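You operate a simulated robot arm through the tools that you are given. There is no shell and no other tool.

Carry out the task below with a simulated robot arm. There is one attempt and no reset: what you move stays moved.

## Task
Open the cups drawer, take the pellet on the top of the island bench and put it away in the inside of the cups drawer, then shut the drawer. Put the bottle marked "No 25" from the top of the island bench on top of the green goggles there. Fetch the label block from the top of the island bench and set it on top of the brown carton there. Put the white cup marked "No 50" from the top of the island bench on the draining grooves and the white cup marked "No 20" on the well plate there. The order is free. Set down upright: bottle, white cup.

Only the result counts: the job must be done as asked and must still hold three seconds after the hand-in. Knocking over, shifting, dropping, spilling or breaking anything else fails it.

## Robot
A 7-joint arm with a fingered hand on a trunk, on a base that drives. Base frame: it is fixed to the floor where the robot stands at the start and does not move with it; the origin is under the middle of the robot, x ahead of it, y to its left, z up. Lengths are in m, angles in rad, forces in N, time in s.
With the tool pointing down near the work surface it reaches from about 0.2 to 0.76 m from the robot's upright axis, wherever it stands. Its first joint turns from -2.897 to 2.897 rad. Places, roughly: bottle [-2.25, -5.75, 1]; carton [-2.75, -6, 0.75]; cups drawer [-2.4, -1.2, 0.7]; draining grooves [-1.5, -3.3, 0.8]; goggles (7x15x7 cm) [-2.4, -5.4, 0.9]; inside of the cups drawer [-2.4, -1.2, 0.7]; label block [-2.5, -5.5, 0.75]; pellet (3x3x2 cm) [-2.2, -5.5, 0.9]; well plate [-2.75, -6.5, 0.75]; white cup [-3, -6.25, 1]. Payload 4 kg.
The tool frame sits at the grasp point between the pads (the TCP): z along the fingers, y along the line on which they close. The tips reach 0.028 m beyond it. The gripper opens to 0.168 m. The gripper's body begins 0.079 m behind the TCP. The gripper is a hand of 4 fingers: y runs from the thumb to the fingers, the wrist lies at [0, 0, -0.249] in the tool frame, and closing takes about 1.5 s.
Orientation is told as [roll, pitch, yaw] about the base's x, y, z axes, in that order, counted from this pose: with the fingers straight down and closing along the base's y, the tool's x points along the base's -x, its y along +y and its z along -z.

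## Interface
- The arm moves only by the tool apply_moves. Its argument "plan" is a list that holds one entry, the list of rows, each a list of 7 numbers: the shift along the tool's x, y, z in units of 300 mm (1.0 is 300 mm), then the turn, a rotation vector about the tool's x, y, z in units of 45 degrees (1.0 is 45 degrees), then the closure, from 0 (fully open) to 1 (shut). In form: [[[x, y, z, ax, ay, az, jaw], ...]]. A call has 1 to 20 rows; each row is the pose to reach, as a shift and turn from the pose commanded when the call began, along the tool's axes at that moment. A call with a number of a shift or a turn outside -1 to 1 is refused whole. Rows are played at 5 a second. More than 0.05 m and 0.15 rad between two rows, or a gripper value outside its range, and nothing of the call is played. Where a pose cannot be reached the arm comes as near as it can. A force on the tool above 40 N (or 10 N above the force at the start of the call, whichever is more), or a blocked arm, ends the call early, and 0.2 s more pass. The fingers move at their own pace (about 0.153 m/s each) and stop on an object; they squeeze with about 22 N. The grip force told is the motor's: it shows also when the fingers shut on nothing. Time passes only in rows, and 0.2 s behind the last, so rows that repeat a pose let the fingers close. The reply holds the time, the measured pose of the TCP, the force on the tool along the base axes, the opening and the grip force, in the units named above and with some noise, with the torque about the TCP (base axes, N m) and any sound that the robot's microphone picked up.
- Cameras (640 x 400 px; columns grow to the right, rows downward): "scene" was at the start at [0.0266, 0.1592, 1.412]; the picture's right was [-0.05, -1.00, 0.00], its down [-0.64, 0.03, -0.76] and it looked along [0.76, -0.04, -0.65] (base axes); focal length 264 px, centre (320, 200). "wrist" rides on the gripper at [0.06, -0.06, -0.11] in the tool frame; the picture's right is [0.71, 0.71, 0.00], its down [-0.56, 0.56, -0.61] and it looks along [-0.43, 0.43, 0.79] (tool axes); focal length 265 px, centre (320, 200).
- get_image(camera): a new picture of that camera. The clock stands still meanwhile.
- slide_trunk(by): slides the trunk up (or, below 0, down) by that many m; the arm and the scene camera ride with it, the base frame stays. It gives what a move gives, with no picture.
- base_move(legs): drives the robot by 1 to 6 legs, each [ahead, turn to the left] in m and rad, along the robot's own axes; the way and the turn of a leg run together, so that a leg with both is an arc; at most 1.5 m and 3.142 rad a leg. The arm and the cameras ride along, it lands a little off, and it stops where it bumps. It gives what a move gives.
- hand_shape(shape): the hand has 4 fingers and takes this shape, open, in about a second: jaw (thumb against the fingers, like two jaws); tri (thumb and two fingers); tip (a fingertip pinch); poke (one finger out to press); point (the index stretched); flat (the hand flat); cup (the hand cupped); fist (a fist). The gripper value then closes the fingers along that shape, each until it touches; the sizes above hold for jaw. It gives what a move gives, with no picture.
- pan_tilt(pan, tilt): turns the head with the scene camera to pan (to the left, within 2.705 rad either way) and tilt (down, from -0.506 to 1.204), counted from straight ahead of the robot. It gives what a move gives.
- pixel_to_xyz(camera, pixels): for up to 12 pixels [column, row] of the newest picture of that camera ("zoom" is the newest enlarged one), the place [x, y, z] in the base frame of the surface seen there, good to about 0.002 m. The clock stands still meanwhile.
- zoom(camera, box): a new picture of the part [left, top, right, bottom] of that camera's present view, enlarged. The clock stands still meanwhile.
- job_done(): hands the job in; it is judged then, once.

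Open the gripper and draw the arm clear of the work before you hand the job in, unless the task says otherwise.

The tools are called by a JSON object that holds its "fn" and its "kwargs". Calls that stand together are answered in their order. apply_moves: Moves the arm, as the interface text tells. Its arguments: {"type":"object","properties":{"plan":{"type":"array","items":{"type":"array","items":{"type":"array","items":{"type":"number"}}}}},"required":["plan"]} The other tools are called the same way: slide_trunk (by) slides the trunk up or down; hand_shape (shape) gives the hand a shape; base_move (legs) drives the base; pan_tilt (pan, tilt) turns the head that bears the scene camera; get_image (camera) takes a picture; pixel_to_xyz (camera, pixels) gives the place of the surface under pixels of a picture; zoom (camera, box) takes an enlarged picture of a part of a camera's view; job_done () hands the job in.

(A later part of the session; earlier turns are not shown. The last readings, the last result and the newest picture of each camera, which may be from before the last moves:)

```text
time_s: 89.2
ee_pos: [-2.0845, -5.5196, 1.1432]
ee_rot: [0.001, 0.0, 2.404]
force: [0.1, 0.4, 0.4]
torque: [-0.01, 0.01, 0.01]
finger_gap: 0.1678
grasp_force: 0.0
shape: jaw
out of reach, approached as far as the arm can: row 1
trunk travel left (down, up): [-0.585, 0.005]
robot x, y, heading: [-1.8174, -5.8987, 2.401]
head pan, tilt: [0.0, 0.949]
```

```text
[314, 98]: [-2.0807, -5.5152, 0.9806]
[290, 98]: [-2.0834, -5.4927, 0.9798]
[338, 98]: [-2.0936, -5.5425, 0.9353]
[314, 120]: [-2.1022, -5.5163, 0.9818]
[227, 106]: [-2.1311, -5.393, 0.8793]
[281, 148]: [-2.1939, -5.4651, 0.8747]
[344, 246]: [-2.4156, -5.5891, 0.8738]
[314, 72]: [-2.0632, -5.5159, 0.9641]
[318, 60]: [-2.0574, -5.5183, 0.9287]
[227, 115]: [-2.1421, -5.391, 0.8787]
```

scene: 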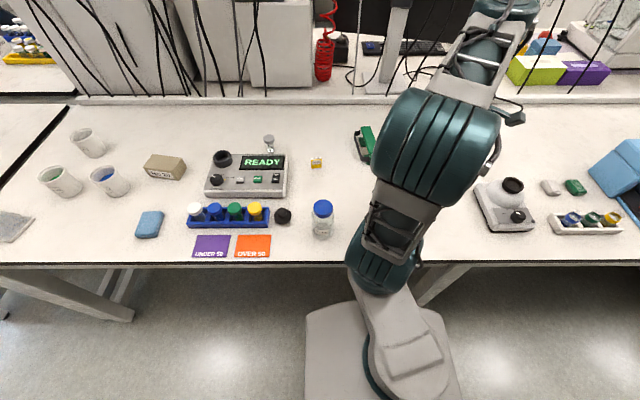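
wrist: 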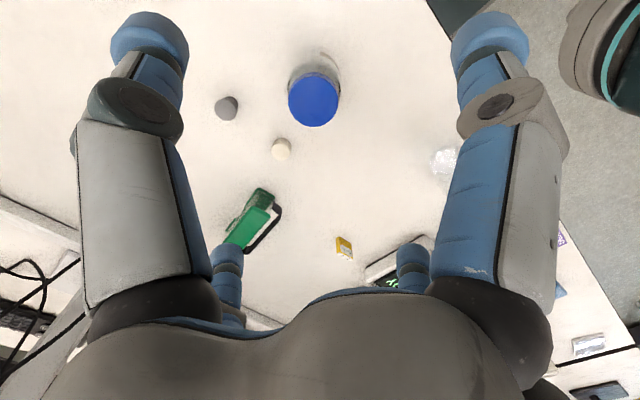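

The bottle axis is at about (-2.0825,-5.515). I half-close the hand at this height first to see how the fingers move.

{"fn": "apply_moves", "kwargs": {"plan": [[[0, -0.015, 0, 0, 0, 0, 0.3], [-0.005, -0.015, 0, 0, 0, 0, 0.3], [-0.005, -0.015, 0, 0, 0, 0, 0.3], [-0.005, -0.015, 0, 0, 0, 0, 0.3]]]}}

{"fn": "get_image", "kwargs": {"camera": "wrist"}}

```text
time_s: 90.2
ee_pos: [-2.0802, -5.5167, 1.1442]
ee_rot: [0.0, 0.002, 2.401]
force: [0.4, -0.1, -1.0]
torque: [-0.01, 0.02, 0.0]
finger_gap: 0.1183
grasp_force: 0.1
shape: jaw
trunk travel left (down, up): [-0.585, 0.005]
robot x, y, heading: [-1.8186, -5.8977, 2.406]
head pan, tilt: [0.0, 0.949]
```

```text
taken
```

wrist: 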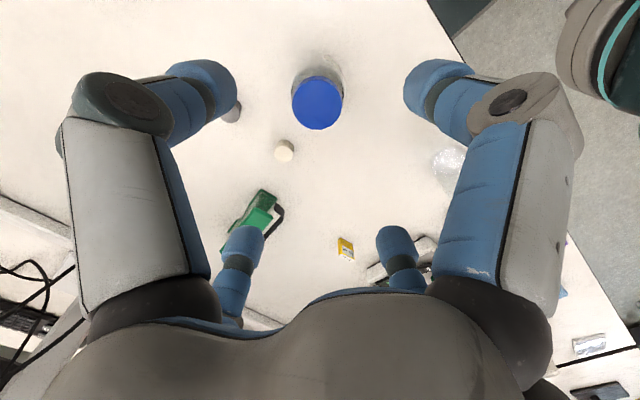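

Fingers close radially from four sides; the bottle will fit in the 0.118 m gap. I descend to TCP z≈0.925 and then grip.

{"fn": "apply_moves", "kwargs": {"plan": [[[0, 0, 0.15, 0, 0, 0, 0.3], [0, 0, 0.3, 0, 0, 0, 0.3], [0, 0, 0.45, 0, 0, 0, 0.3], [0, 0, 0.6, 0, 0, 0, 0.3], [0, 0, 0.73, 0, 0, 0, 0.3], [0, 0, 0.73, 0, 0, 0, 0.3]]]}}

{"fn": "get_image", "kwargs": {"camera": "wrist"}}

{"fn": "get_image", "kwargs": {"camera": "scene"}}

```text
time_s: 91.6
ee_pos: [-2.0783, -5.5154, 0.9253]
ee_rot: [0.0, 0.002, 2.401]
force: [0.2, -0.7, -0.2]
torque: [0.03, 0.0, -0.05]
finger_gap: 0.1181
grasp_force: 0.1
shape: jaw
trunk travel left (down, up): [-0.585, 0.005]
robot x, y, heading: [-1.8161, -5.894, 2.403]
head pan, tilt: [0.0, 0.949]
```

```text
taken
```

wrist: 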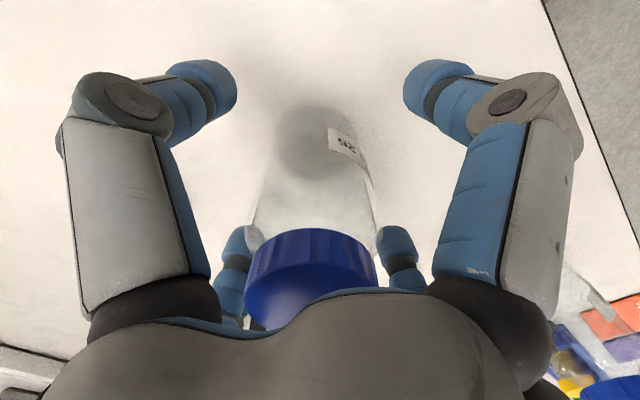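

```text
taken
```

scene: 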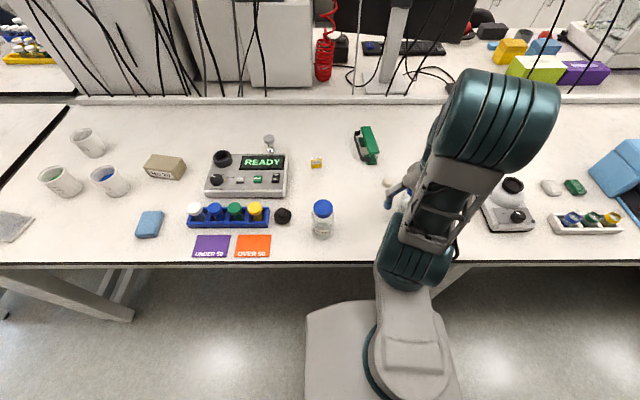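

The bottle sits centrally between the fingers; I close the hand on it.

{"fn": "apply_moves", "kwargs": {"plan": [[[0, 0, 0, 0, 0, 0, 0.45], [0, 0, 0, 0, 0, 0, 0.6], [0, 0, 0, 0, 0, 0, 0.8], [0, 0, 0, 0, 0, 0, 1], [0, 0, 0, 0, 0, 0, 1], [0, 0, 0, 0, 0, 0, 1], [0, 0, 0, 0, 0, 0, 1], [0, 0, 0, 0, 0, 0, 1]]]}}

{"fn": "get_image", "kwargs": {"camera": "wrist"}}

```text
time_s: 93.4
ee_pos: [-2.0789, -5.5148, 0.9256]
ee_rot: [0.0, -0.001, 2.401]
force: [0.6, 0.3, -0.2]
torque: [0.03, 0.02, -0.03]
finger_gap: 0.0573
grasp_force: 22.2
shape: jaw
trunk travel left (down, up): [-0.585, 0.005]
robot x, y, heading: [-1.8172, -5.9026, 2.4]
head pan, tilt: [0.0, 0.949]
```

```text
taken
```

wrist: 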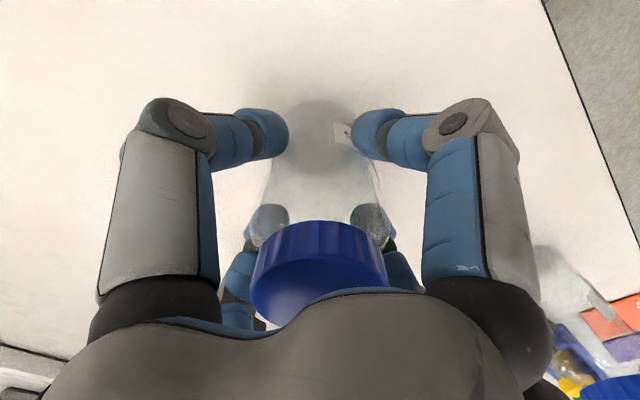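

Grip is firm (gap 0.057 m, 22 N). I lift the bottle 0.12 m and take a look before carrying.

{"fn": "apply_moves", "kwargs": {"plan": [[[0, 0, -0.1, 0, 0, 0, 1], [0, 0, -0.2, 0, 0, 0, 1], [0, 0, -0.3, 0, 0, 0, 1], [0, 0, -0.4, 0, 0, 0, 1], [0, 0, -0.4, 0, 0, 0, 1]]]}}

{"fn": "get_image", "kwargs": {"camera": "wrist"}}

{"fn": "zoom", "kwargs": {"camera": "scene", "box": [320, 100, 480, 240]}}

```text
time_s: 94.6
ee_pos: [-2.0794, -5.5176, 1.0459]
ee_rot: [0.0, 0.001, 2.402]
force: [-0.1, -1.3, -2.5]
torque: [-0.01, -0.05, 0.0]
finger_gap: 0.0575
grasp_force: 21.9
shape: jaw
trunk travel left (down, up): [-0.585, 0.005]
robot x, y, heading: [-1.8168, -5.9043, 2.4]
head pan, tilt: [0.0, 0.949]
```

```text
taken
```

wrist: 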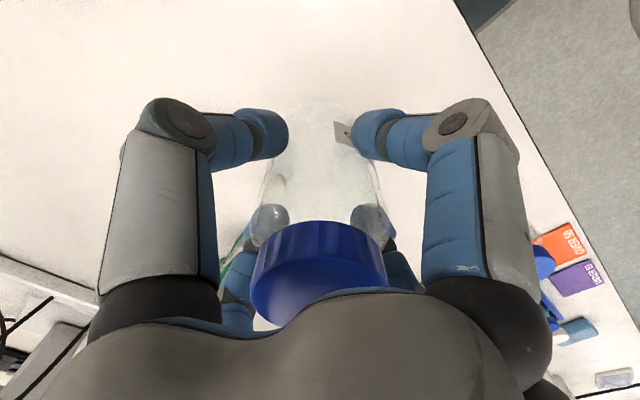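

```text
2.86 times, centred on (400, 170) of scene
```

zoom: 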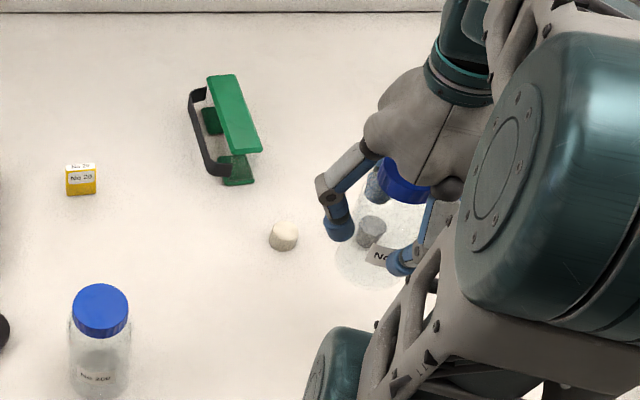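

The bottle hangs straight and free. I carry it level to above the goggles' plate centre.

{"fn": "apply_moves", "kwargs": {"plan": [[[-0.135, 0.043, 0, 0, 0, 0, 1], [-0.271, 0.087, 0, 0, 0, 0, 1], [-0.406, 0.13, 0, 0, 0, 0, 1], [-0.542, 0.174, 0, 0, 0, 0, 1], [-0.677, 0.217, 0, 0, 0, 0, 1], [-0.813, 0.261, 0, 0, 0, 0, 1], [-0.948, 0.304, 0, 0, 0, 0, 1], [-0.948, 0.304, 0, 0, 0, 0, 1]]]}}

{"fn": "get_image", "kwargs": {"camera": "wrist"}}

{"fn": "zoom", "kwargs": {"camera": "scene", "box": [320, 80, 450, 200]}}

```text
time_s: 96.4
ee_pos: [-2.3502, -5.3887, 1.0459]
ee_rot: [-0.001, 0.003, 2.401]
force: [1.0, -0.1, -2.1]
torque: [-0.05, -0.02, 0.0]
finger_gap: 0.0574
grasp_force: 21.6
shape: jaw
trunk travel left (down, up): [-0.585, 0.005]
robot x, y, heading: [-1.8136, -5.9026, 2.403]
head pan, tilt: [0.0, 0.949]
```

```text
taken
```

wrist: 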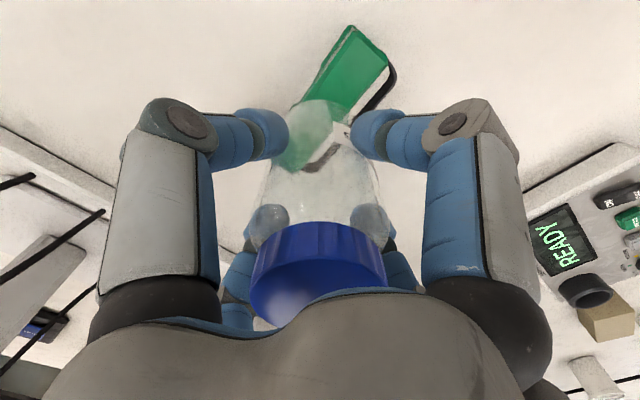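

```text
3.33 times, centred on (385, 140) of scene
```

zoom: 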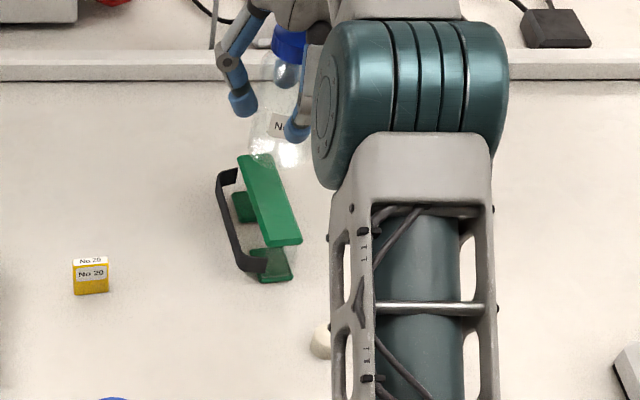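

The plate's end shows at (369,45), matching my estimate within a few mm, so the bottle is centred over it. I lower to about 3 mm above contact.

{"fn": "apply_moves", "kwargs": {"plan": [[[0.01, 0, 0.06, 0, 0, 0, 1], [0.01, 0, 0.12, 0, 0, 0, 1], [0.01, 0, 0.165, 0, 0, 0, 1], [0.01, 0, 0.18, 0, 0, 0, 1], [0.01, 0, 0.185, 0, 0, 0, 1]]]}}

{"fn": "zoom", "kwargs": {"camera": "scene", "box": [320, 80, 450, 200]}}

{"fn": "get_image", "kwargs": {"camera": "wrist"}}

```text
time_s: 97.6
ee_pos: [-2.3485, -5.3917, 0.9879]
ee_rot: [-0.002, -0.001, 2.403]
force: [0.6, -0.3, -2.1]
torque: [0.0, -0.04, 0.03]
finger_gap: 0.0576
grasp_force: 21.7
shape: jaw
trunk travel left (down, up): [-0.585, 0.005]
robot x, y, heading: [-1.814, -5.9003, 2.405]
head pan, tilt: [0.0, 0.949]
```

```text
3.33 times, centred on (385, 140) of scene
```

zoom: 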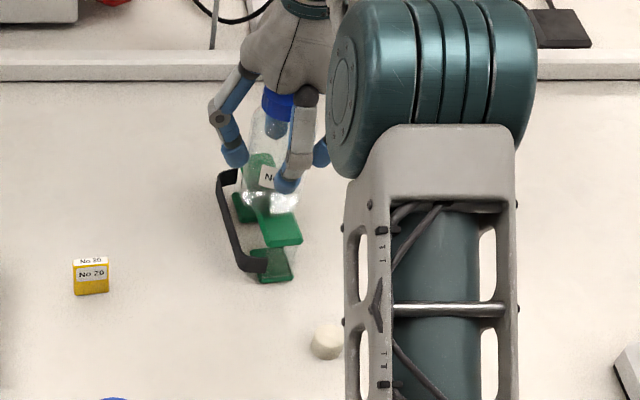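

```text
taken
```

wrist: 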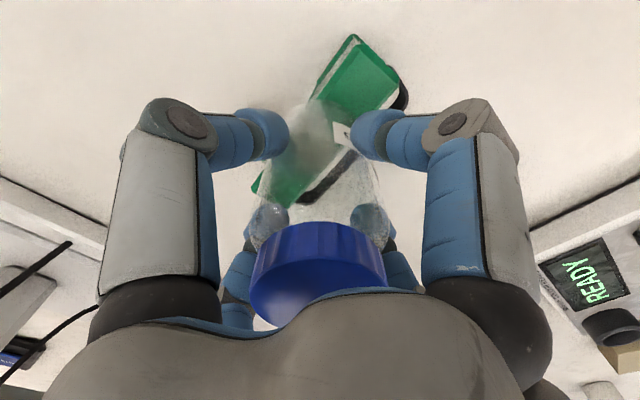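

No contact yet (still 2.1 N weight). I lower in 1.5 mm steps and watch the force.

{"fn": "apply_moves", "kwargs": {"plan": [[[0, 0, 0.005, 0, 0, 0, 1], [0, 0, 0.01, 0, 0, 0, 1], [0, 0, 0.01, 0, 0, 0, 1]]]}}

```text
time_s: 98.4
ee_pos: [-2.3485, -5.3939, 0.9873]
ee_rot: [0.001, -0.003, 2.402]
force: [0.3, 1.3, 12.8]
torque: [-0.01, 0.12, 0.0]
finger_gap: 0.0576
grasp_force: 22.5
shape: jaw
trunk travel left (down, up): [-0.585, 0.005]
robot x, y, heading: [-1.8164, -5.9002, 2.403]
head pan, tilt: [0.0, 0.949]
```

Contact is made (+12.8 N). I ease back 1 mm and open the hand gradually to release.

{"fn": "apply_moves", "kwargs": {"plan": [[[0, 0, -0.004, 0, 0, 0, 1], [0, 0, -0.004, 0, 0, 0, 1]]]}}

{"fn": "apply_moves", "kwargs": {"plan": [[[0, 0, 0, 0, 0, 0, 0.6], [0, 0, 0, 0, 0, 0, 0.55], [0, 0, 0, 0, 0, 0, 0.5], [0, 0, 0, 0, 0, 0, 0.4], [0, 0, 0, 0, 0, 0, 0.3], [0, 0, 0, 0, 0, 0, 0.25]]]}}

{"fn": "get_image", "kwargs": {"camera": "wrist"}}

{"fn": "zoom", "kwargs": {"camera": "scene", "box": [320, 80, 450, 200]}}

```text
time_s: 99.0
ee_pos: [-2.3475, -5.393, 0.9873]
ee_rot: [-0.001, -0.002, 2.405]
force: [-2.8, 1.7, 11.0]
torque: [0.05, 0.19, -0.04]
finger_gap: 0.0577
grasp_force: 22.0
shape: jaw
trunk travel left (down, up): [-0.585, 0.005]
robot x, y, heading: [-1.8183, -5.8975, 2.405]
head pan, tilt: [0.0, 0.949]
```

```text
time_s: 100.4
ee_pos: [-2.3483, -5.3916, 0.9866]
ee_rot: [0.0, 0.0, 2.401]
force: [0.0, 0.3, 1.0]
torque: [-0.05, 0.0, 0.04]
finger_gap: 0.1255
grasp_force: 0.1
shape: jaw
trunk travel left (down, up): [-0.585, 0.005]
robot x, y, heading: [-1.8171, -5.8985, 2.397]
head pan, tilt: [0.0, 0.949]
```

```text
taken
```

wrist: 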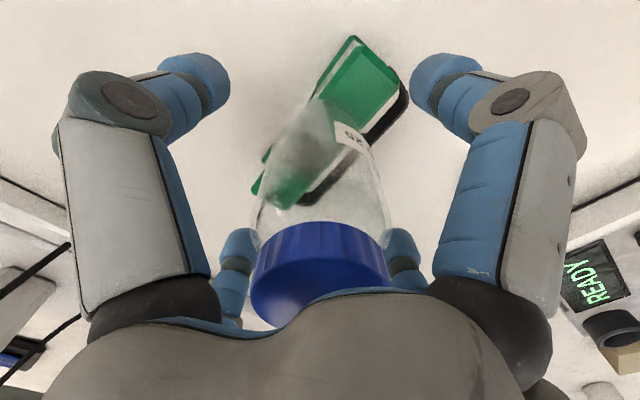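

```text
3.33 times, centred on (385, 140) of scene
```

zoom: 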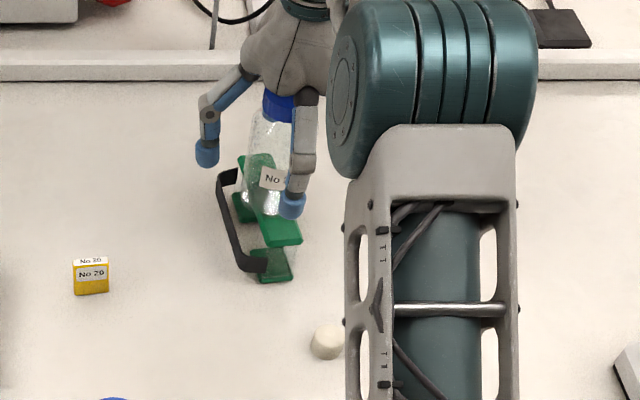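

The bottle stands upright on the plate, fingers are clear all round. I open fully and rise straight, drifting slightly toward the robot near the top to stay in reach.

{"fn": "apply_moves", "kwargs": {"plan": [[[0, 0, 0, 0, 0, 0, 0], [0, 0, 0, 0, 0, 0, 0], [0, 0, -0.06, 0, 0, 0, 0], [0, 0, -0.12, 0, 0, 0, 0], [0, 0, -0.18, 0, 0, 0, 0], [0, 0, -0.23, 0, 0, 0, 0], [0.03, 0, -0.28, 0, 0, 0, 0], [0.06, 0, -0.33, 0, 0, 0, 0], [0.08, 0, -0.38, 0, 0, 0, 0]]]}}

{"fn": "get_image", "kwargs": {"camera": "wrist"}}

{"fn": "zoom", "kwargs": {"camera": "scene", "box": [320, 60, 450, 200]}}

```text
time_s: 102.4
ee_pos: [-2.33, -5.4101, 1.102]
ee_rot: [0.0, 0.0, 2.403]
force: [0.0, -0.5, 0.8]
torque: [0.01, 0.0, 0.03]
finger_gap: 0.1679
grasp_force: 0.0
shape: jaw
trunk travel left (down, up): [-0.585, 0.005]
robot x, y, heading: [-1.8149, -5.8985, 2.398]
head pan, tilt: [0.0, 0.949]
```

```text
taken
```

wrist: 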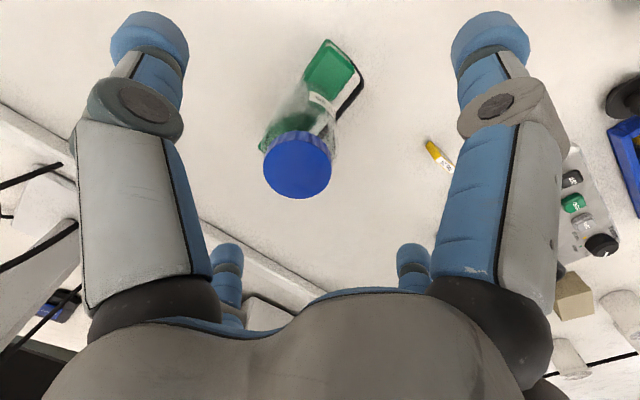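

```text
2.86 times, centred on (385, 130) of scene
```

zoom: 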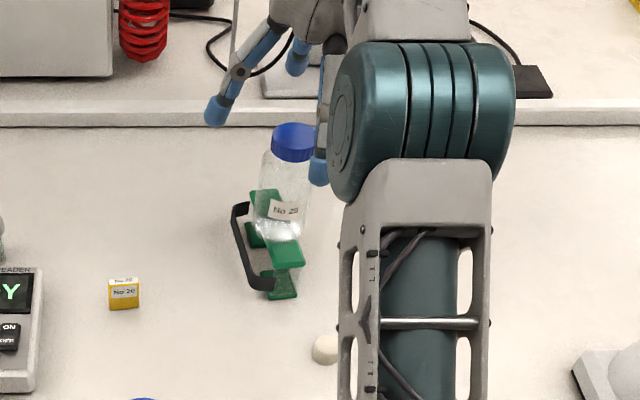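

The bottle No 25 stands steady on the goggles at its new place. Next the yellow label block: I move the hand away over to above (-2.414,-5.589) for a close look.

{"fn": "apply_moves", "kwargs": {"plan": [[[0.1, 0, -0.06, 0, 0, 0, 0], [0.2, 0.06, -0.06, 0, 0, 0, 0], [0.25, 0.2, -0.06, 0, 0, 0, 0], [0.25, 0.35, -0.06, 0, 0, 0, 0], [0.25, 0.5, -0.06, 0, 0, 0, 0], [0.25, 0.63, -0.04, 0, 0, 0, 0], [0.2, 0.63, 0.0, 0, 0, 0, 0]]]}}

{"fn": "get_image", "kwargs": {"camera": "wrist"}}

{"fn": "get_image", "kwargs": {"camera": "scene"}}

```text
time_s: 104.0
ee_pos: [-2.4149, -5.5859, 1.1018]
ee_rot: [0.0, 0.0, 2.401]
force: [0.7, 0.1, -0.2]
torque: [-0.01, 0.03, 0.01]
finger_gap: 0.1679
grasp_force: 0.0
shape: jaw
trunk travel left (down, up): [-0.585, 0.005]
robot x, y, heading: [-1.8181, -5.8999, 2.4]
head pan, tilt: [0.0, 0.949]
```

```text
taken
```

wrist: 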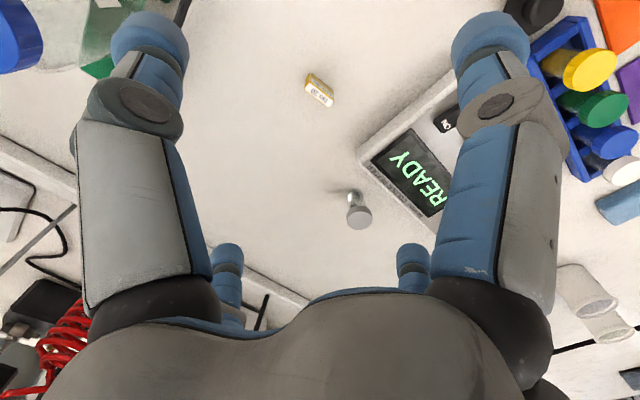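

```text
taken
```

scene: 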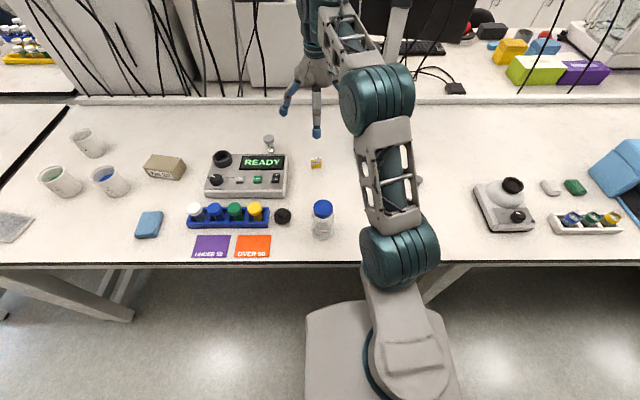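

The block appears at (319,90) in the wrist view. I zoom to see its size and orientation.

{"fn": "zoom", "kwargs": {"camera": "wrist", "box": [280, 60, 360, 110]}}

{"fn": "hand_shape", "kwargs": {"shape": "tip"}}

{"fn": "get_image", "kwargs": {"camera": "wrist"}}

```text
8.00 times, centred on (320, 85) of wrist
```

zoom: 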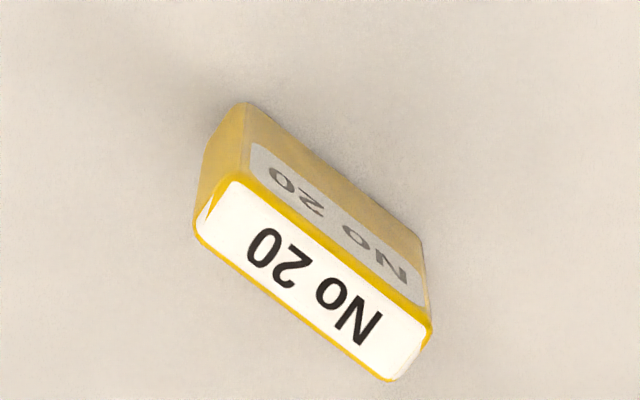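

```text
time_s: 104.9
ee_pos: [-2.4147, -5.5878, 1.102]
ee_rot: [-0.001, 0.0, 2.401]
force: [0.4, 0.8, -1.0]
torque: [0.03, 0.0, -0.06]
finger_gap: 0.1678
grasp_force: 0.1
shape: tip
trunk travel left (down, up): [-0.585, 0.005]
robot x, y, heading: [-1.8172, -5.9032, 2.401]
head pan, tilt: [0.0, 0.949]
```

```text
taken
```

wrist: 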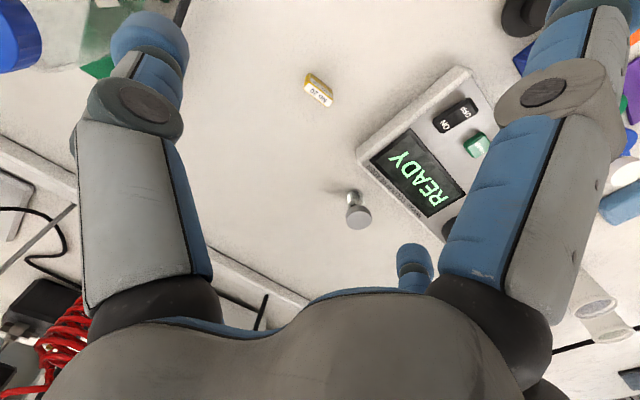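

In "tip" shape the thumb (-y) and the opposite finger (+y) form the pinch. I measure the block's top corners from the zoomed picture.

{"fn": "pixel_to_xyz", "kwargs": {"camera": "zoom", "pixels": [[205, 230], [233, 188], [422, 330], [392, 372], [313, 280], [250, 108], [418, 240], [330, 200], [210, 180]]}}

```text
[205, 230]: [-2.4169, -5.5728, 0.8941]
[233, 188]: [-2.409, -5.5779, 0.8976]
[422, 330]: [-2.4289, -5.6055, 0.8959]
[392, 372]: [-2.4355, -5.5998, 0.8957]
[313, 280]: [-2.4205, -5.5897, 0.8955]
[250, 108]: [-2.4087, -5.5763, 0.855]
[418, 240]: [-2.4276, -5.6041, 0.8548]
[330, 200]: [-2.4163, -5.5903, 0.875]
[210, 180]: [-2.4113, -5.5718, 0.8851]
```

The block is about 3.6×1.2 cm on top and 4.6 cm tall, its long side along (-0.575,-0.818). I look at the hand's shape from the scene camera to see where the spare fingers are.

{"fn": "zoom", "kwargs": {"camera": "scene", "box": [250, 20, 380, 190]}}

{"fn": "apply_moves", "kwargs": {"plan": [[[0, 0, 0, 0, 0, 0.08, 0.3], [0, 0, 0, 0, 0, 0.16, 0.4], [0, 0, 0, 0, 0, 0.16, 0.5], [0, 0, 0, 0, 0, 0.16, 0.5], [0, 0, 0, 0, 0, 0.16, 0.5]]]}}

{"fn": "get_image", "kwargs": {"camera": "wrist"}}

{"fn": "zoom", "kwargs": {"camera": "scene", "box": [250, 20, 380, 190]}}

```text
2.35 times, centred on (315, 105) of scene
```

zoom: 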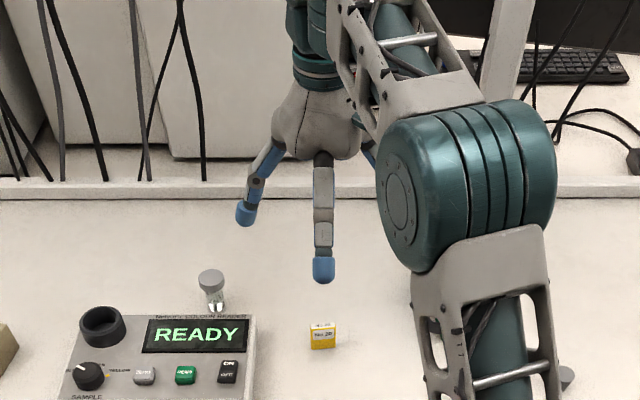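

```text
time_s: 106.1
ee_pos: [-2.414, -5.5883, 1.1016]
ee_rot: [-0.001, -0.001, 2.276]
force: [-0.6, -0.4, 0.1]
torque: [0.01, 0.01, 0.01]
finger_gap: 0.0847
grasp_force: 0.1
shape: tip
trunk travel left (down, up): [-0.585, 0.005]
robot x, y, heading: [-1.8171, -5.8971, 2.401]
head pan, tilt: [0.0, 0.949]
```

```text
taken
```

wrist: 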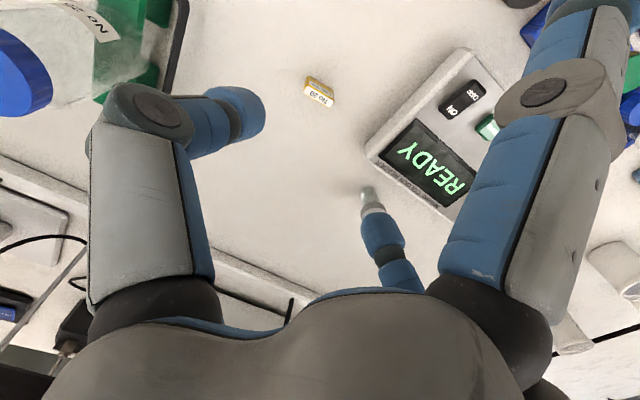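

```text
2.35 times, centred on (315, 105) of scene
```

zoom: 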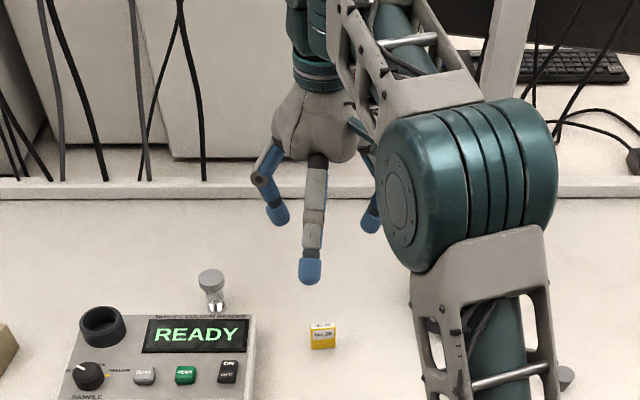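

A positive turn about tool z lowered the yaw; I need yaw 2.528 to line the finger axis with the block. I go back to the radial "jaw" shape, whose fingers all curl in, then align over the block centre (-2.4226,-5.589).

{"fn": "hand_shape", "kwargs": {"shape": "jaw"}}

{"fn": "apply_moves", "kwargs": {"plan": [[[-0.008, 0.012, 0, 0, 0, -0.16, 0.2], [-0.017, 0.023, 0, 0, 0, -0.321, 0.35], [-0.017, 0.023, 0.15, 0, 0, -0.321, 0.45], [-0.017, 0.023, 0.3, 0, 0, -0.321, 0.45], [-0.017, 0.023, 0.42, 0, 0, -0.321, 0.45], [-0.017, 0.023, 0.42, 0, 0, -0.321, 0.45]]]}}

{"fn": "get_image", "kwargs": {"camera": "wrist"}}

{"fn": "zoom", "kwargs": {"camera": "scene", "box": [250, 60, 400, 220]}}

```text
time_s: 107.0
ee_pos: [-2.4133, -5.5885, 1.1016]
ee_rot: [0.001, 0.0, 2.277]
force: [0.5, -0.3, 0.3]
torque: [0.01, 0.01, 0.03]
finger_gap: 0.168
grasp_force: 0.1
shape: jaw
trunk travel left (down, up): [-0.585, 0.005]
robot x, y, heading: [-1.8147, -5.9011, 2.4]
head pan, tilt: [0.0, 0.949]
```

```text
time_s: 108.4
ee_pos: [-2.4202, -5.5885, 0.9763]
ee_rot: [0.0, 0.002, 2.529]
force: [0.0, 0.0, -0.2]
torque: [0.0, -0.01, 0.0]
finger_gap: 0.0929
grasp_force: 0.1
shape: jaw
trunk travel left (down, up): [-0.585, 0.005]
robot x, y, heading: [-1.8178, -5.8998, 2.403]
head pan, tilt: [0.0, 0.949]
```

```text
taken
```

wrist: 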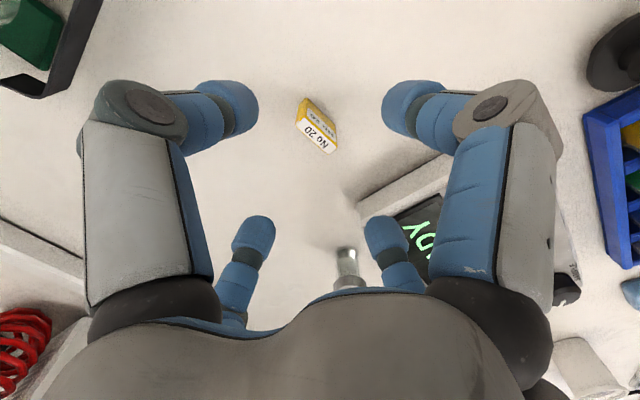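

```text
2.50 times, centred on (325, 140) of scene
```

zoom: 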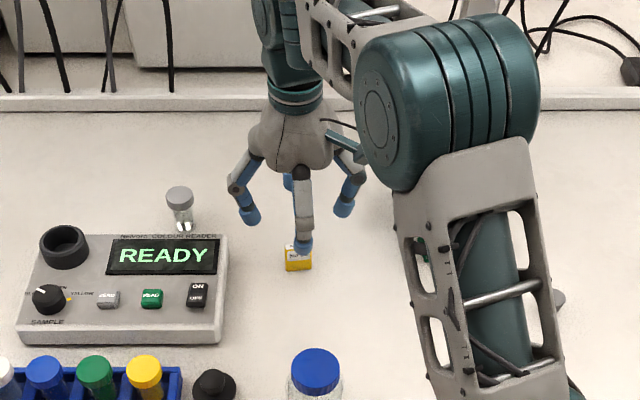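

The block is centred under the TCP (expected (320,135), seen about (316,136)). I zoom for a precise check.

{"fn": "zoom", "kwargs": {"camera": "wrist", "box": [270, 80, 370, 170]}}

```text
4.44 times, centred on (320, 125) of wrist
```

zoom: 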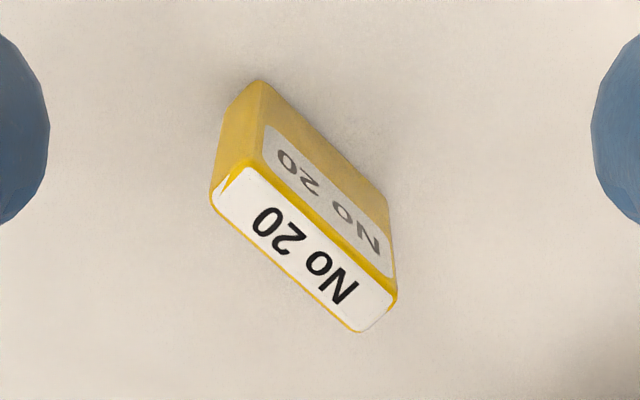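

Offset is only ~2.7 mm; I correct it and descend to TCP z≈0.885 with the hand half closed.

{"fn": "apply_moves", "kwargs": {"plan": [[[-0.006, -0.006, 0.1, 0, 0, 0, 0.45], [-0.006, -0.006, 0.2, 0, 0, 0, 0.45], [-0.006, -0.006, 0.27, 0, 0, 0, 0.45], [-0.006, -0.006, 0.303, 0, 0, 0, 0.45], [-0.006, -0.006, 0.303, 0, 0, 0, 0.45]]]}}

{"fn": "get_image", "kwargs": {"camera": "wrist"}}

{"fn": "zoom", "kwargs": {"camera": "scene", "box": [270, 80, 370, 190]}}

```text
time_s: 109.6
ee_pos: [-2.4217, -5.587, 0.8844]
ee_rot: [0.0, 0.0, 2.529]
force: [-0.1, 0.0, 0.2]
torque: [0.0, -0.04, -0.01]
finger_gap: 0.093
grasp_force: 0.0
shape: jaw
trunk travel left (down, up): [-0.585, 0.005]
robot x, y, heading: [-1.8166, -5.8994, 2.398]
head pan, tilt: [0.0, 0.949]
```

```text
taken
```

wrist: 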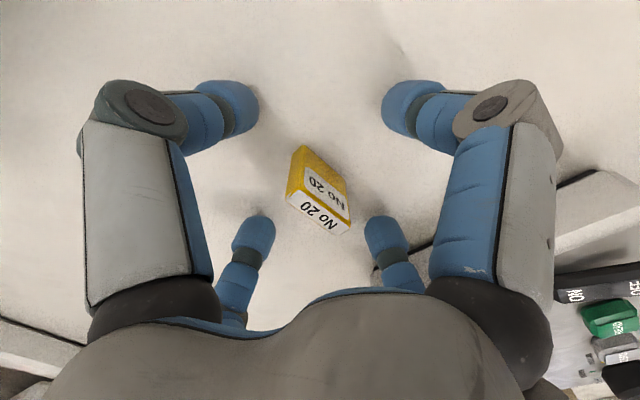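

```text
3.64 times, centred on (320, 135) of scene
```

zoom: 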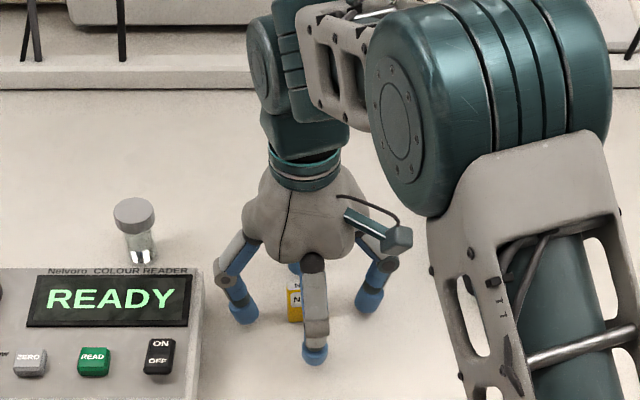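

The block is between the four fingertips; I close gradually.

{"fn": "apply_moves", "kwargs": {"plan": [[[0, 0, 0, 0, 0, 0, 0.6], [0, 0, 0, 0, 0, 0, 0.7], [0, 0, 0, 0, 0, 0, 0.8], [0, 0, 0, 0, 0, 0, 0.9], [0, 0, 0, 0, 0, 0, 1], [0, 0, 0, 0, 0, 0, 1], [0, 0, 0, 0, 0, 0, 1], [0, 0, 0, 0, 0, 0, 1]]]}}

{"fn": "get_image", "kwargs": {"camera": "wrist"}}

{"fn": "zoom", "kwargs": {"camera": "scene", "box": [270, 80, 370, 190]}}

```text
time_s: 111.4
ee_pos: [-2.421, -5.5865, 0.8848]
ee_rot: [-0.002, 0.001, 2.528]
force: [0.2, 0.5, 0.3]
torque: [-0.02, -0.02, 0.02]
finger_gap: 0.0236
grasp_force: 22.3
shape: jaw
trunk travel left (down, up): [-0.585, 0.005]
robot x, y, heading: [-1.8162, -5.9047, 2.4]
head pan, tilt: [0.0, 0.949]
```

```text
taken
```

wrist: 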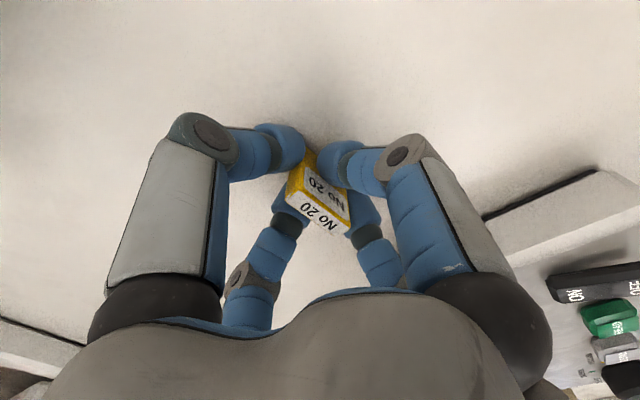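

```text
3.64 times, centred on (320, 135) of scene
```

zoom: 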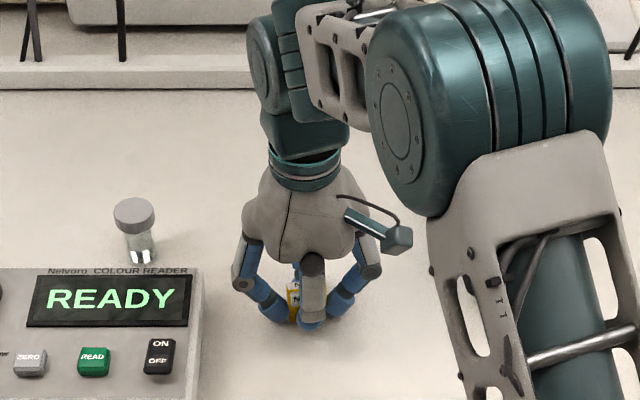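

The block is held by all four fingertips at 22 N. I lift it 0.15 m and check.

{"fn": "apply_moves", "kwargs": {"plan": [[[0, 0, -0.1, 0, 0, 0, 1], [0, 0, -0.25, 0, 0, 0, 1], [0, 0, -0.4, 0, 0, 0, 1], [0, 0, -0.55, 0, 0, 0, 1], [0.1, 0, -0.6, 0, 0, 0, 1]]]}}

{"fn": "get_image", "kwargs": {"camera": "wrist"}}

{"fn": "get_image", "kwargs": {"camera": "scene"}}

```text
time_s: 112.6
ee_pos: [-2.3986, -5.6059, 1.0678]
ee_rot: [0.0, 0.001, 2.528]
force: [-1.1, -0.3, -0.6]
torque: [0.0, 0.02, 0.0]
finger_gap: 0.0236
grasp_force: 22.1
shape: jaw
trunk travel left (down, up): [-0.585, 0.005]
robot x, y, heading: [-1.8197, -5.9011, 2.402]
head pan, tilt: [0.0, 0.949]
```

```text
taken
```

wrist: 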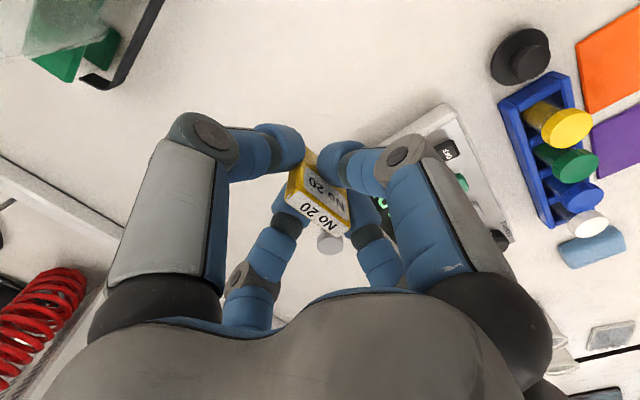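

```text
taken
```

scene: 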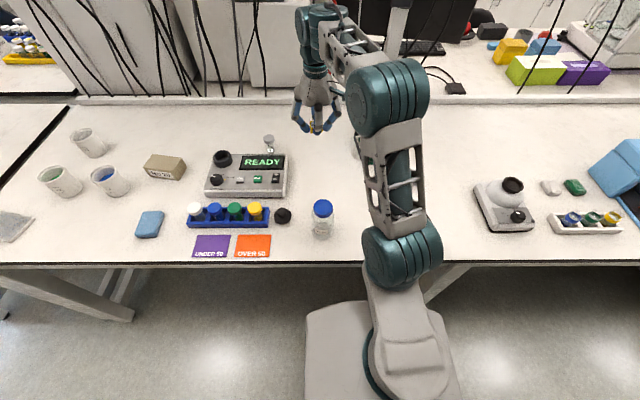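

The block is held securely and everything else looks undisturbed. I retract the hand toward the robot and raise it for driving.

{"fn": "apply_moves", "kwargs": {"plan": [[[0.05, -0.02, -0.12, 0, 0, 0, 1], [0.18, -0.08, -0.2, 0, 0, 0, 1], [0.31, -0.14, -0.25, 0, 0, 0, 1], [0.44, -0.2, -0.25, 0, 0, 0, 1], [0.57, -0.26, -0.25, 0, 0, 0, 1], [0.7, -0.32, -0.25, 0, 0, 0, 1], [0.83, -0.38, -0.25, 0, 0, 0, 1], [0.96, -0.44, -0.25, 0, 0, 0, 1]]]}}

{"fn": "get_image", "kwargs": {"camera": "scene"}}

```text
time_s: 114.4
ee_pos: [-2.0806, -5.6631, 1.138]
ee_rot: [-0.001, 0.0, 2.53]
force: [0.4, -0.6, 0.5]
torque: [-0.02, -0.02, 0.02]
finger_gap: 0.0237
grasp_force: 22.2
shape: jaw
trunk travel left (down, up): [-0.585, 0.005]
robot x, y, heading: [-1.8161, -5.9018, 2.4]
head pan, tilt: [0.0, 0.949]
```

```text
taken
```

scene: 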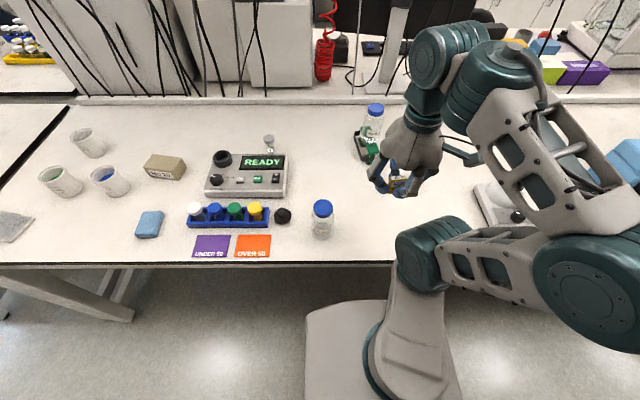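

The arm is tucked. I back off 0.28 m, turn left along the aisle and drive 0.85 m, then turn to face the island again near the carton and cups.

{"fn": "base_move", "kwargs": {"legs": [[-0.28, 0], [0, 1.57]]}}

{"fn": "pan_tilt", "kwargs": {"pan": 0.0, "tilt": 0.6}}

{"fn": "get_image", "kwargs": {"camera": "scene"}}

```text
time_s: 120.3
ee_pos: [-1.8347, -6.3675, 1.1359]
ee_rot: [0.0, 0.002, -2.138]
force: [0.3, 0.2, -0.5]
torque: [0.01, 0.03, 0.0]
finger_gap: 0.0235
grasp_force: 21.8
shape: jaw
trunk travel left (down, up): [-0.585, 0.005]
robot x, y, heading: [-1.6107, -6.0895, -2.262]
head pan, tilt: [0.0, 0.949]
```

```text
time_s: 121.1
ee_pos: [-1.8342, -6.3652, 1.1365]
ee_rot: [0.0, 0.001, -2.135]
force: [-0.3, -0.3, -0.4]
torque: [0.01, -0.03, -0.01]
finger_gap: 0.0235
grasp_force: 21.9
shape: jaw
trunk travel left (down, up): [-0.585, 0.005]
robot x, y, heading: [-1.6102, -6.0873, -2.259]
head pan, tilt: [0.0, 0.6]
```

```text
taken
```

scene: 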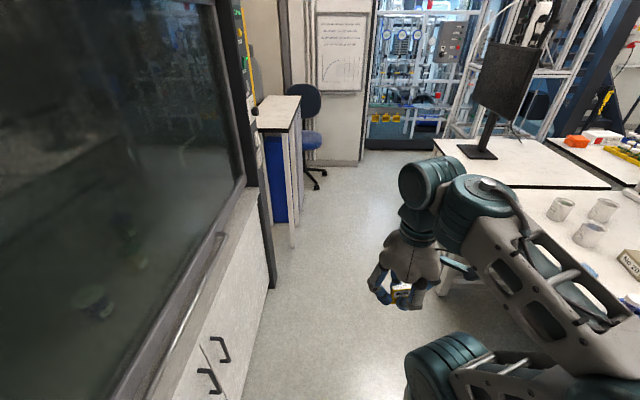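

The aisle ahead is clear; I correct the heading slightly, drive 0.86 m, and turn right to face the island.

{"fn": "base_move", "kwargs": {"legs": [[0, -0.05], [0.86, 0], [0, -1.57]]}}

{"fn": "pan_tilt", "kwargs": {"pan": 0.0, "tilt": 0.75}}

{"fn": "get_image", "kwargs": {"camera": "scene"}}

```text
time_s: 129.8
ee_pos: [-2.4581, -6.4905, 1.137]
ee_rot: [0.0, 0.001, 2.557]
force: [-0.1, 0.6, -0.7]
torque: [0.0, -0.01, -0.05]
finger_gap: 0.0235
grasp_force: 22.3
shape: jaw
trunk travel left (down, up): [-0.585, 0.005]
robot x, y, heading: [-2.1871, -6.72, 2.429]
head pan, tilt: [0.0, 0.6]
```

```text
time_s: 130.5
ee_pos: [-2.4571, -6.4912, 1.1369]
ee_rot: [0.0, 0.0, 2.556]
force: [0.2, 0.1, -0.2]
torque: [0.01, 0.0, -0.02]
finger_gap: 0.0239
grasp_force: 22.1
shape: jaw
trunk travel left (down, up): [-0.585, 0.005]
robot x, y, heading: [-2.1862, -6.7191, 2.429]
head pan, tilt: [0.0, 0.75]
```

```text
taken
```

scene: 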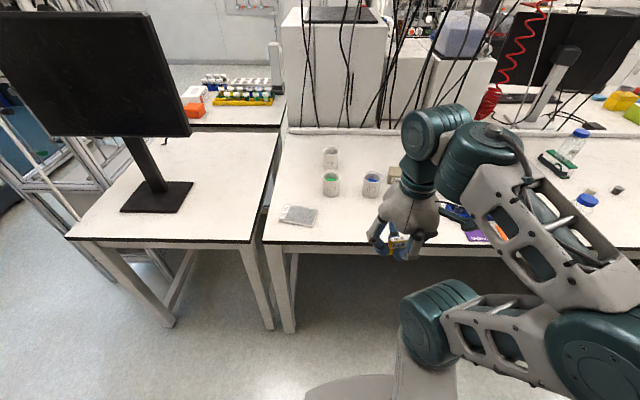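

I'm at the right spot along the island. I measure the cups, plate, carton and the bench leg before moving in.

{"fn": "zoom", "kwargs": {"camera": "scene", "box": [260, 130, 420, 240]}}

{"fn": "pixel_to_xyz", "kwargs": {"camera": "scene", "pixels": [[285, 330], [268, 320], [372, 175], [331, 176], [330, 151], [300, 215], [395, 172], [265, 240], [245, 240], [170, 320]]}}

```text
3.64 times, centred on (340, 185) of scene
```

zoom: 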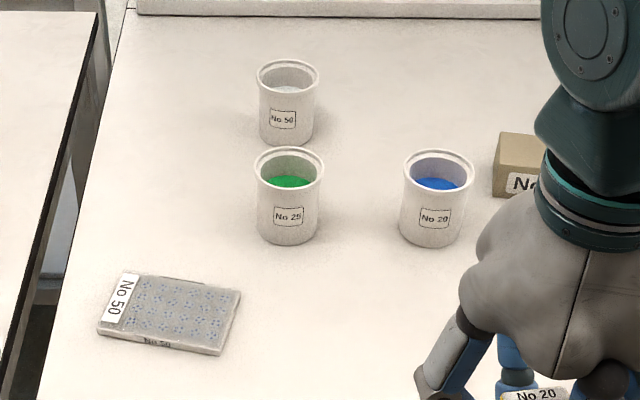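

```text
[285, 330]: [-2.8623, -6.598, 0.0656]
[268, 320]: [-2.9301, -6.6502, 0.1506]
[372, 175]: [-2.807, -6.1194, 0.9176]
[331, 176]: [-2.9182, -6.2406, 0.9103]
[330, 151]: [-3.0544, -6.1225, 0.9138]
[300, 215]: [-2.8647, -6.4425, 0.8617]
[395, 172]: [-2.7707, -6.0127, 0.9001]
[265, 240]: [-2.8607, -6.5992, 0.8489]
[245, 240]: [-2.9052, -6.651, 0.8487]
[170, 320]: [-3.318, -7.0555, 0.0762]
```

Cups hold coloured contents, so they must stay level. I move in 0.31 m toward the bench.

{"fn": "base_move", "kwargs": {"legs": [[0.31, 0]]}}

{"fn": "pan_tilt", "kwargs": {"pan": 0.0, "tilt": 0.95}}

{"fn": "get_image", "kwargs": {"camera": "scene"}}

{"fn": "get_image", "kwargs": {"camera": "wrist"}}

```text
time_s: 132.6
ee_pos: [-2.6912, -6.2829, 1.1375]
ee_rot: [0.001, 0.0, 2.551]
force: [0.3, 0.7, -0.3]
torque: [-0.04, 0.0, -0.01]
finger_gap: 0.0236
grasp_force: 22.1
shape: jaw
trunk travel left (down, up): [-0.585, 0.005]
robot x, y, heading: [-2.421, -6.5158, 2.428]
head pan, tilt: [0.0, 0.75]
```

```text
time_s: 133.3
ee_pos: [-2.6899, -6.2848, 1.1372]
ee_rot: [-0.001, 0.0, 2.552]
force: [-0.4, 0.3, -0.7]
torque: [-0.04, -0.01, 0.0]
finger_gap: 0.0233
grasp_force: 22.3
shape: jaw
trunk travel left (down, up): [-0.585, 0.005]
robot x, y, heading: [-2.4211, -6.5155, 2.426]
head pan, tilt: [0.0, 0.949]
```

```text
taken
```

scene: 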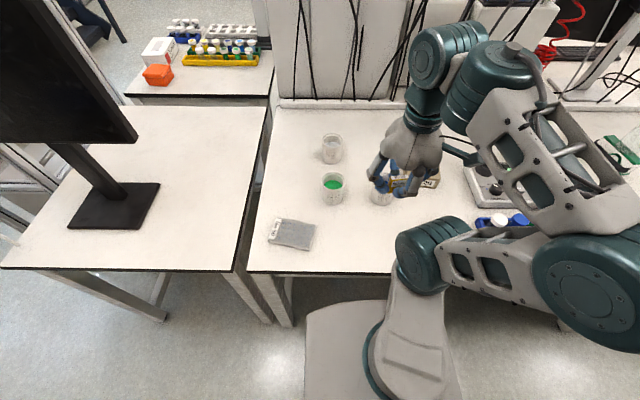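

```text
taken
```

wrist: 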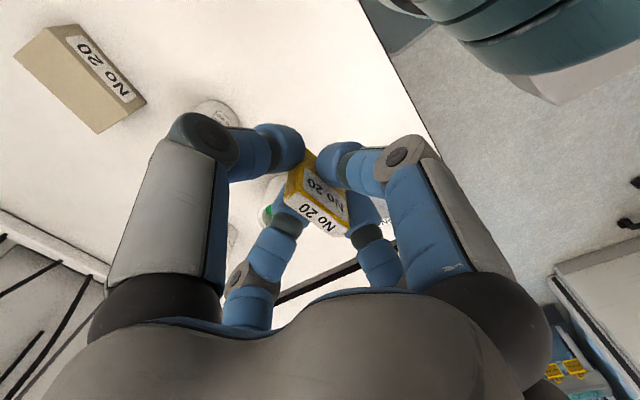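

The carton shows at (70,85) in the wrist view. I measure its top face corners.

{"fn": "zoom", "kwargs": {"camera": "wrist", "box": [0, 0, 200, 150]}}

```text
2.67 times, centred on (100, 75) of wrist
```

zoom: 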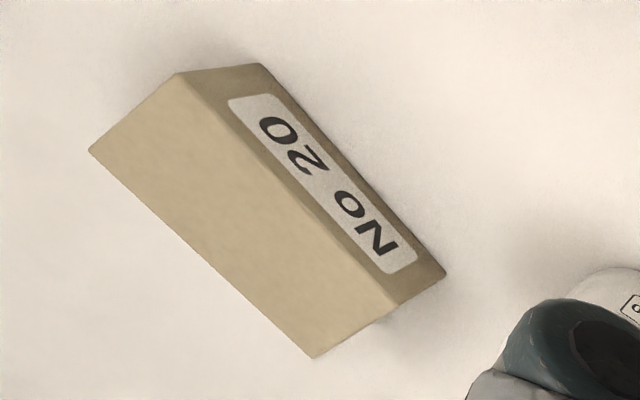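

I query the top face of the carton.

{"fn": "pixel_to_xyz", "kwargs": {"camera": "zoom", "pixels": [[95, 150], [178, 82], [392, 303], [315, 352], [245, 220], [250, 75], [440, 272], [170, 140], [330, 300]]}}

```text
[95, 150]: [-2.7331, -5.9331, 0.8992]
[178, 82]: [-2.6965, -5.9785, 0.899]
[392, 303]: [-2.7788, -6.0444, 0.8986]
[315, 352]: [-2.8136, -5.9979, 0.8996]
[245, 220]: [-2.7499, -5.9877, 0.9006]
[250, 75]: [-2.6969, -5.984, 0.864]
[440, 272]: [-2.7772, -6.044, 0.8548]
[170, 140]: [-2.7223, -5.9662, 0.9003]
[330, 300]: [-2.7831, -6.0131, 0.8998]
```

The carton top is at z 0.900, centred at (-2.7555,-5.9885), about 10.5×5.8 cm. I carry the block there at safe height.

{"fn": "apply_moves", "kwargs": {"plan": [[[-0.104, -0.1, 0, 0, 0, 0, 1], [-0.209, -0.2, 0, 0, 0, 0, 1], [-0.313, -0.3, 0, 0, 0, 0, 1], [-0.418, -0.4, 0, 0, 0, 0, 1], [-0.522, -0.5, 0.02, 0, 0, 0, 1], [-0.627, -0.6, 0.06, 0, 0, 0, 1], [-0.731, -0.699, 0.12, 0, 0, 0, 1], [-0.731, -0.699, 0.24, 0, 0, 0, 1], [-0.731, -0.699, 0.36, 0, 0, 0, 1], [-0.731, -0.699, 0.45, 0, 0, 0, 1]]]}}

{"fn": "get_image", "kwargs": {"camera": "wrist"}}

{"fn": "zoom", "kwargs": {"camera": "scene", "box": [330, 90, 490, 220]}}

```text
time_s: 135.5
ee_pos: [-2.7542, -5.9869, 1.0015]
ee_rot: [0.0, -0.001, 2.553]
force: [0.0, -0.2, 0.4]
torque: [-0.01, 0.0, -0.03]
finger_gap: 0.0236
grasp_force: 22.6
shape: jaw
trunk travel left (down, up): [-0.585, 0.005]
robot x, y, heading: [-2.4206, -6.5149, 2.423]
head pan, tilt: [0.0, 0.949]
```

```text
taken
```

wrist: 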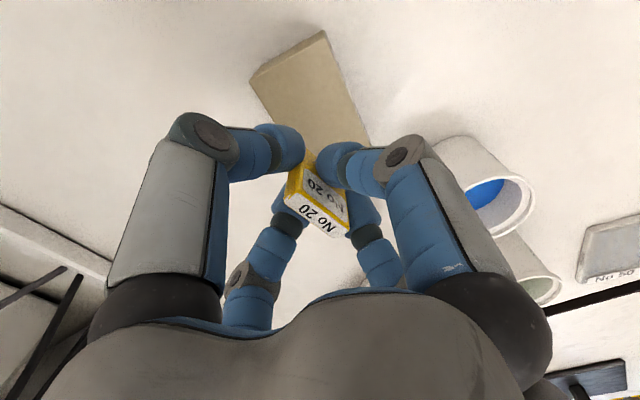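

```text
3.08 times, centred on (410, 155) of scene
```

zoom: 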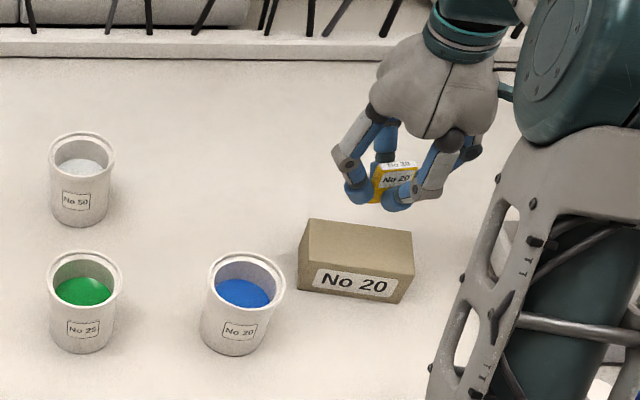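

The block hangs over the carton's middle. I lower it to just above the top face.

{"fn": "apply_moves", "kwargs": {"plan": [[[0, 0, 0.08, 0, 0, 0, 1], [0, 0, 0.15, 0, 0, 0, 1], [0, 0, 0.195, 0, 0, 0, 1], [0, 0, 0.21, 0, 0, 0, 1], [0, 0, 0.21, 0, 0, 0, 1]]]}}

{"fn": "apply_moves", "kwargs": {"plan": [[[0, 0, 0.005, 0, 0, 0, 1], [0, 0, 0.01, 0, 0, 0, 1]]]}}

{"fn": "zoom", "kwargs": {"camera": "scene", "box": [330, 90, 490, 220]}}

```text
time_s: 136.7
ee_pos: [-2.7547, -5.9871, 0.9399]
ee_rot: [0.001, 0.0, 2.551]
force: [0.0, 0.3, -0.9]
torque: [-0.03, -0.01, 0.01]
finger_gap: 0.0236
grasp_force: 21.8
shape: jaw
trunk travel left (down, up): [-0.585, 0.005]
robot x, y, heading: [-2.423, -6.5169, 2.42]
head pan, tilt: [0.0, 0.949]
```

```text
time_s: 137.3
ee_pos: [-2.7541, -5.9885, 0.9367]
ee_rot: [0.0, 0.001, 2.552]
force: [-0.4, 0.2, 0.3]
torque: [0.01, -0.02, 0.01]
finger_gap: 0.0234
grasp_force: 21.4
shape: jaw
trunk travel left (down, up): [-0.585, 0.005]
robot x, y, heading: [-2.4196, -6.5186, 2.425]
head pan, tilt: [0.0, 0.949]
```

```text
3.08 times, centred on (410, 155) of scene
```

zoom: 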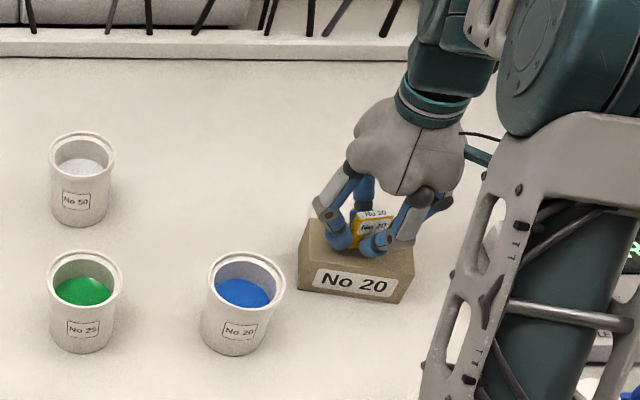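

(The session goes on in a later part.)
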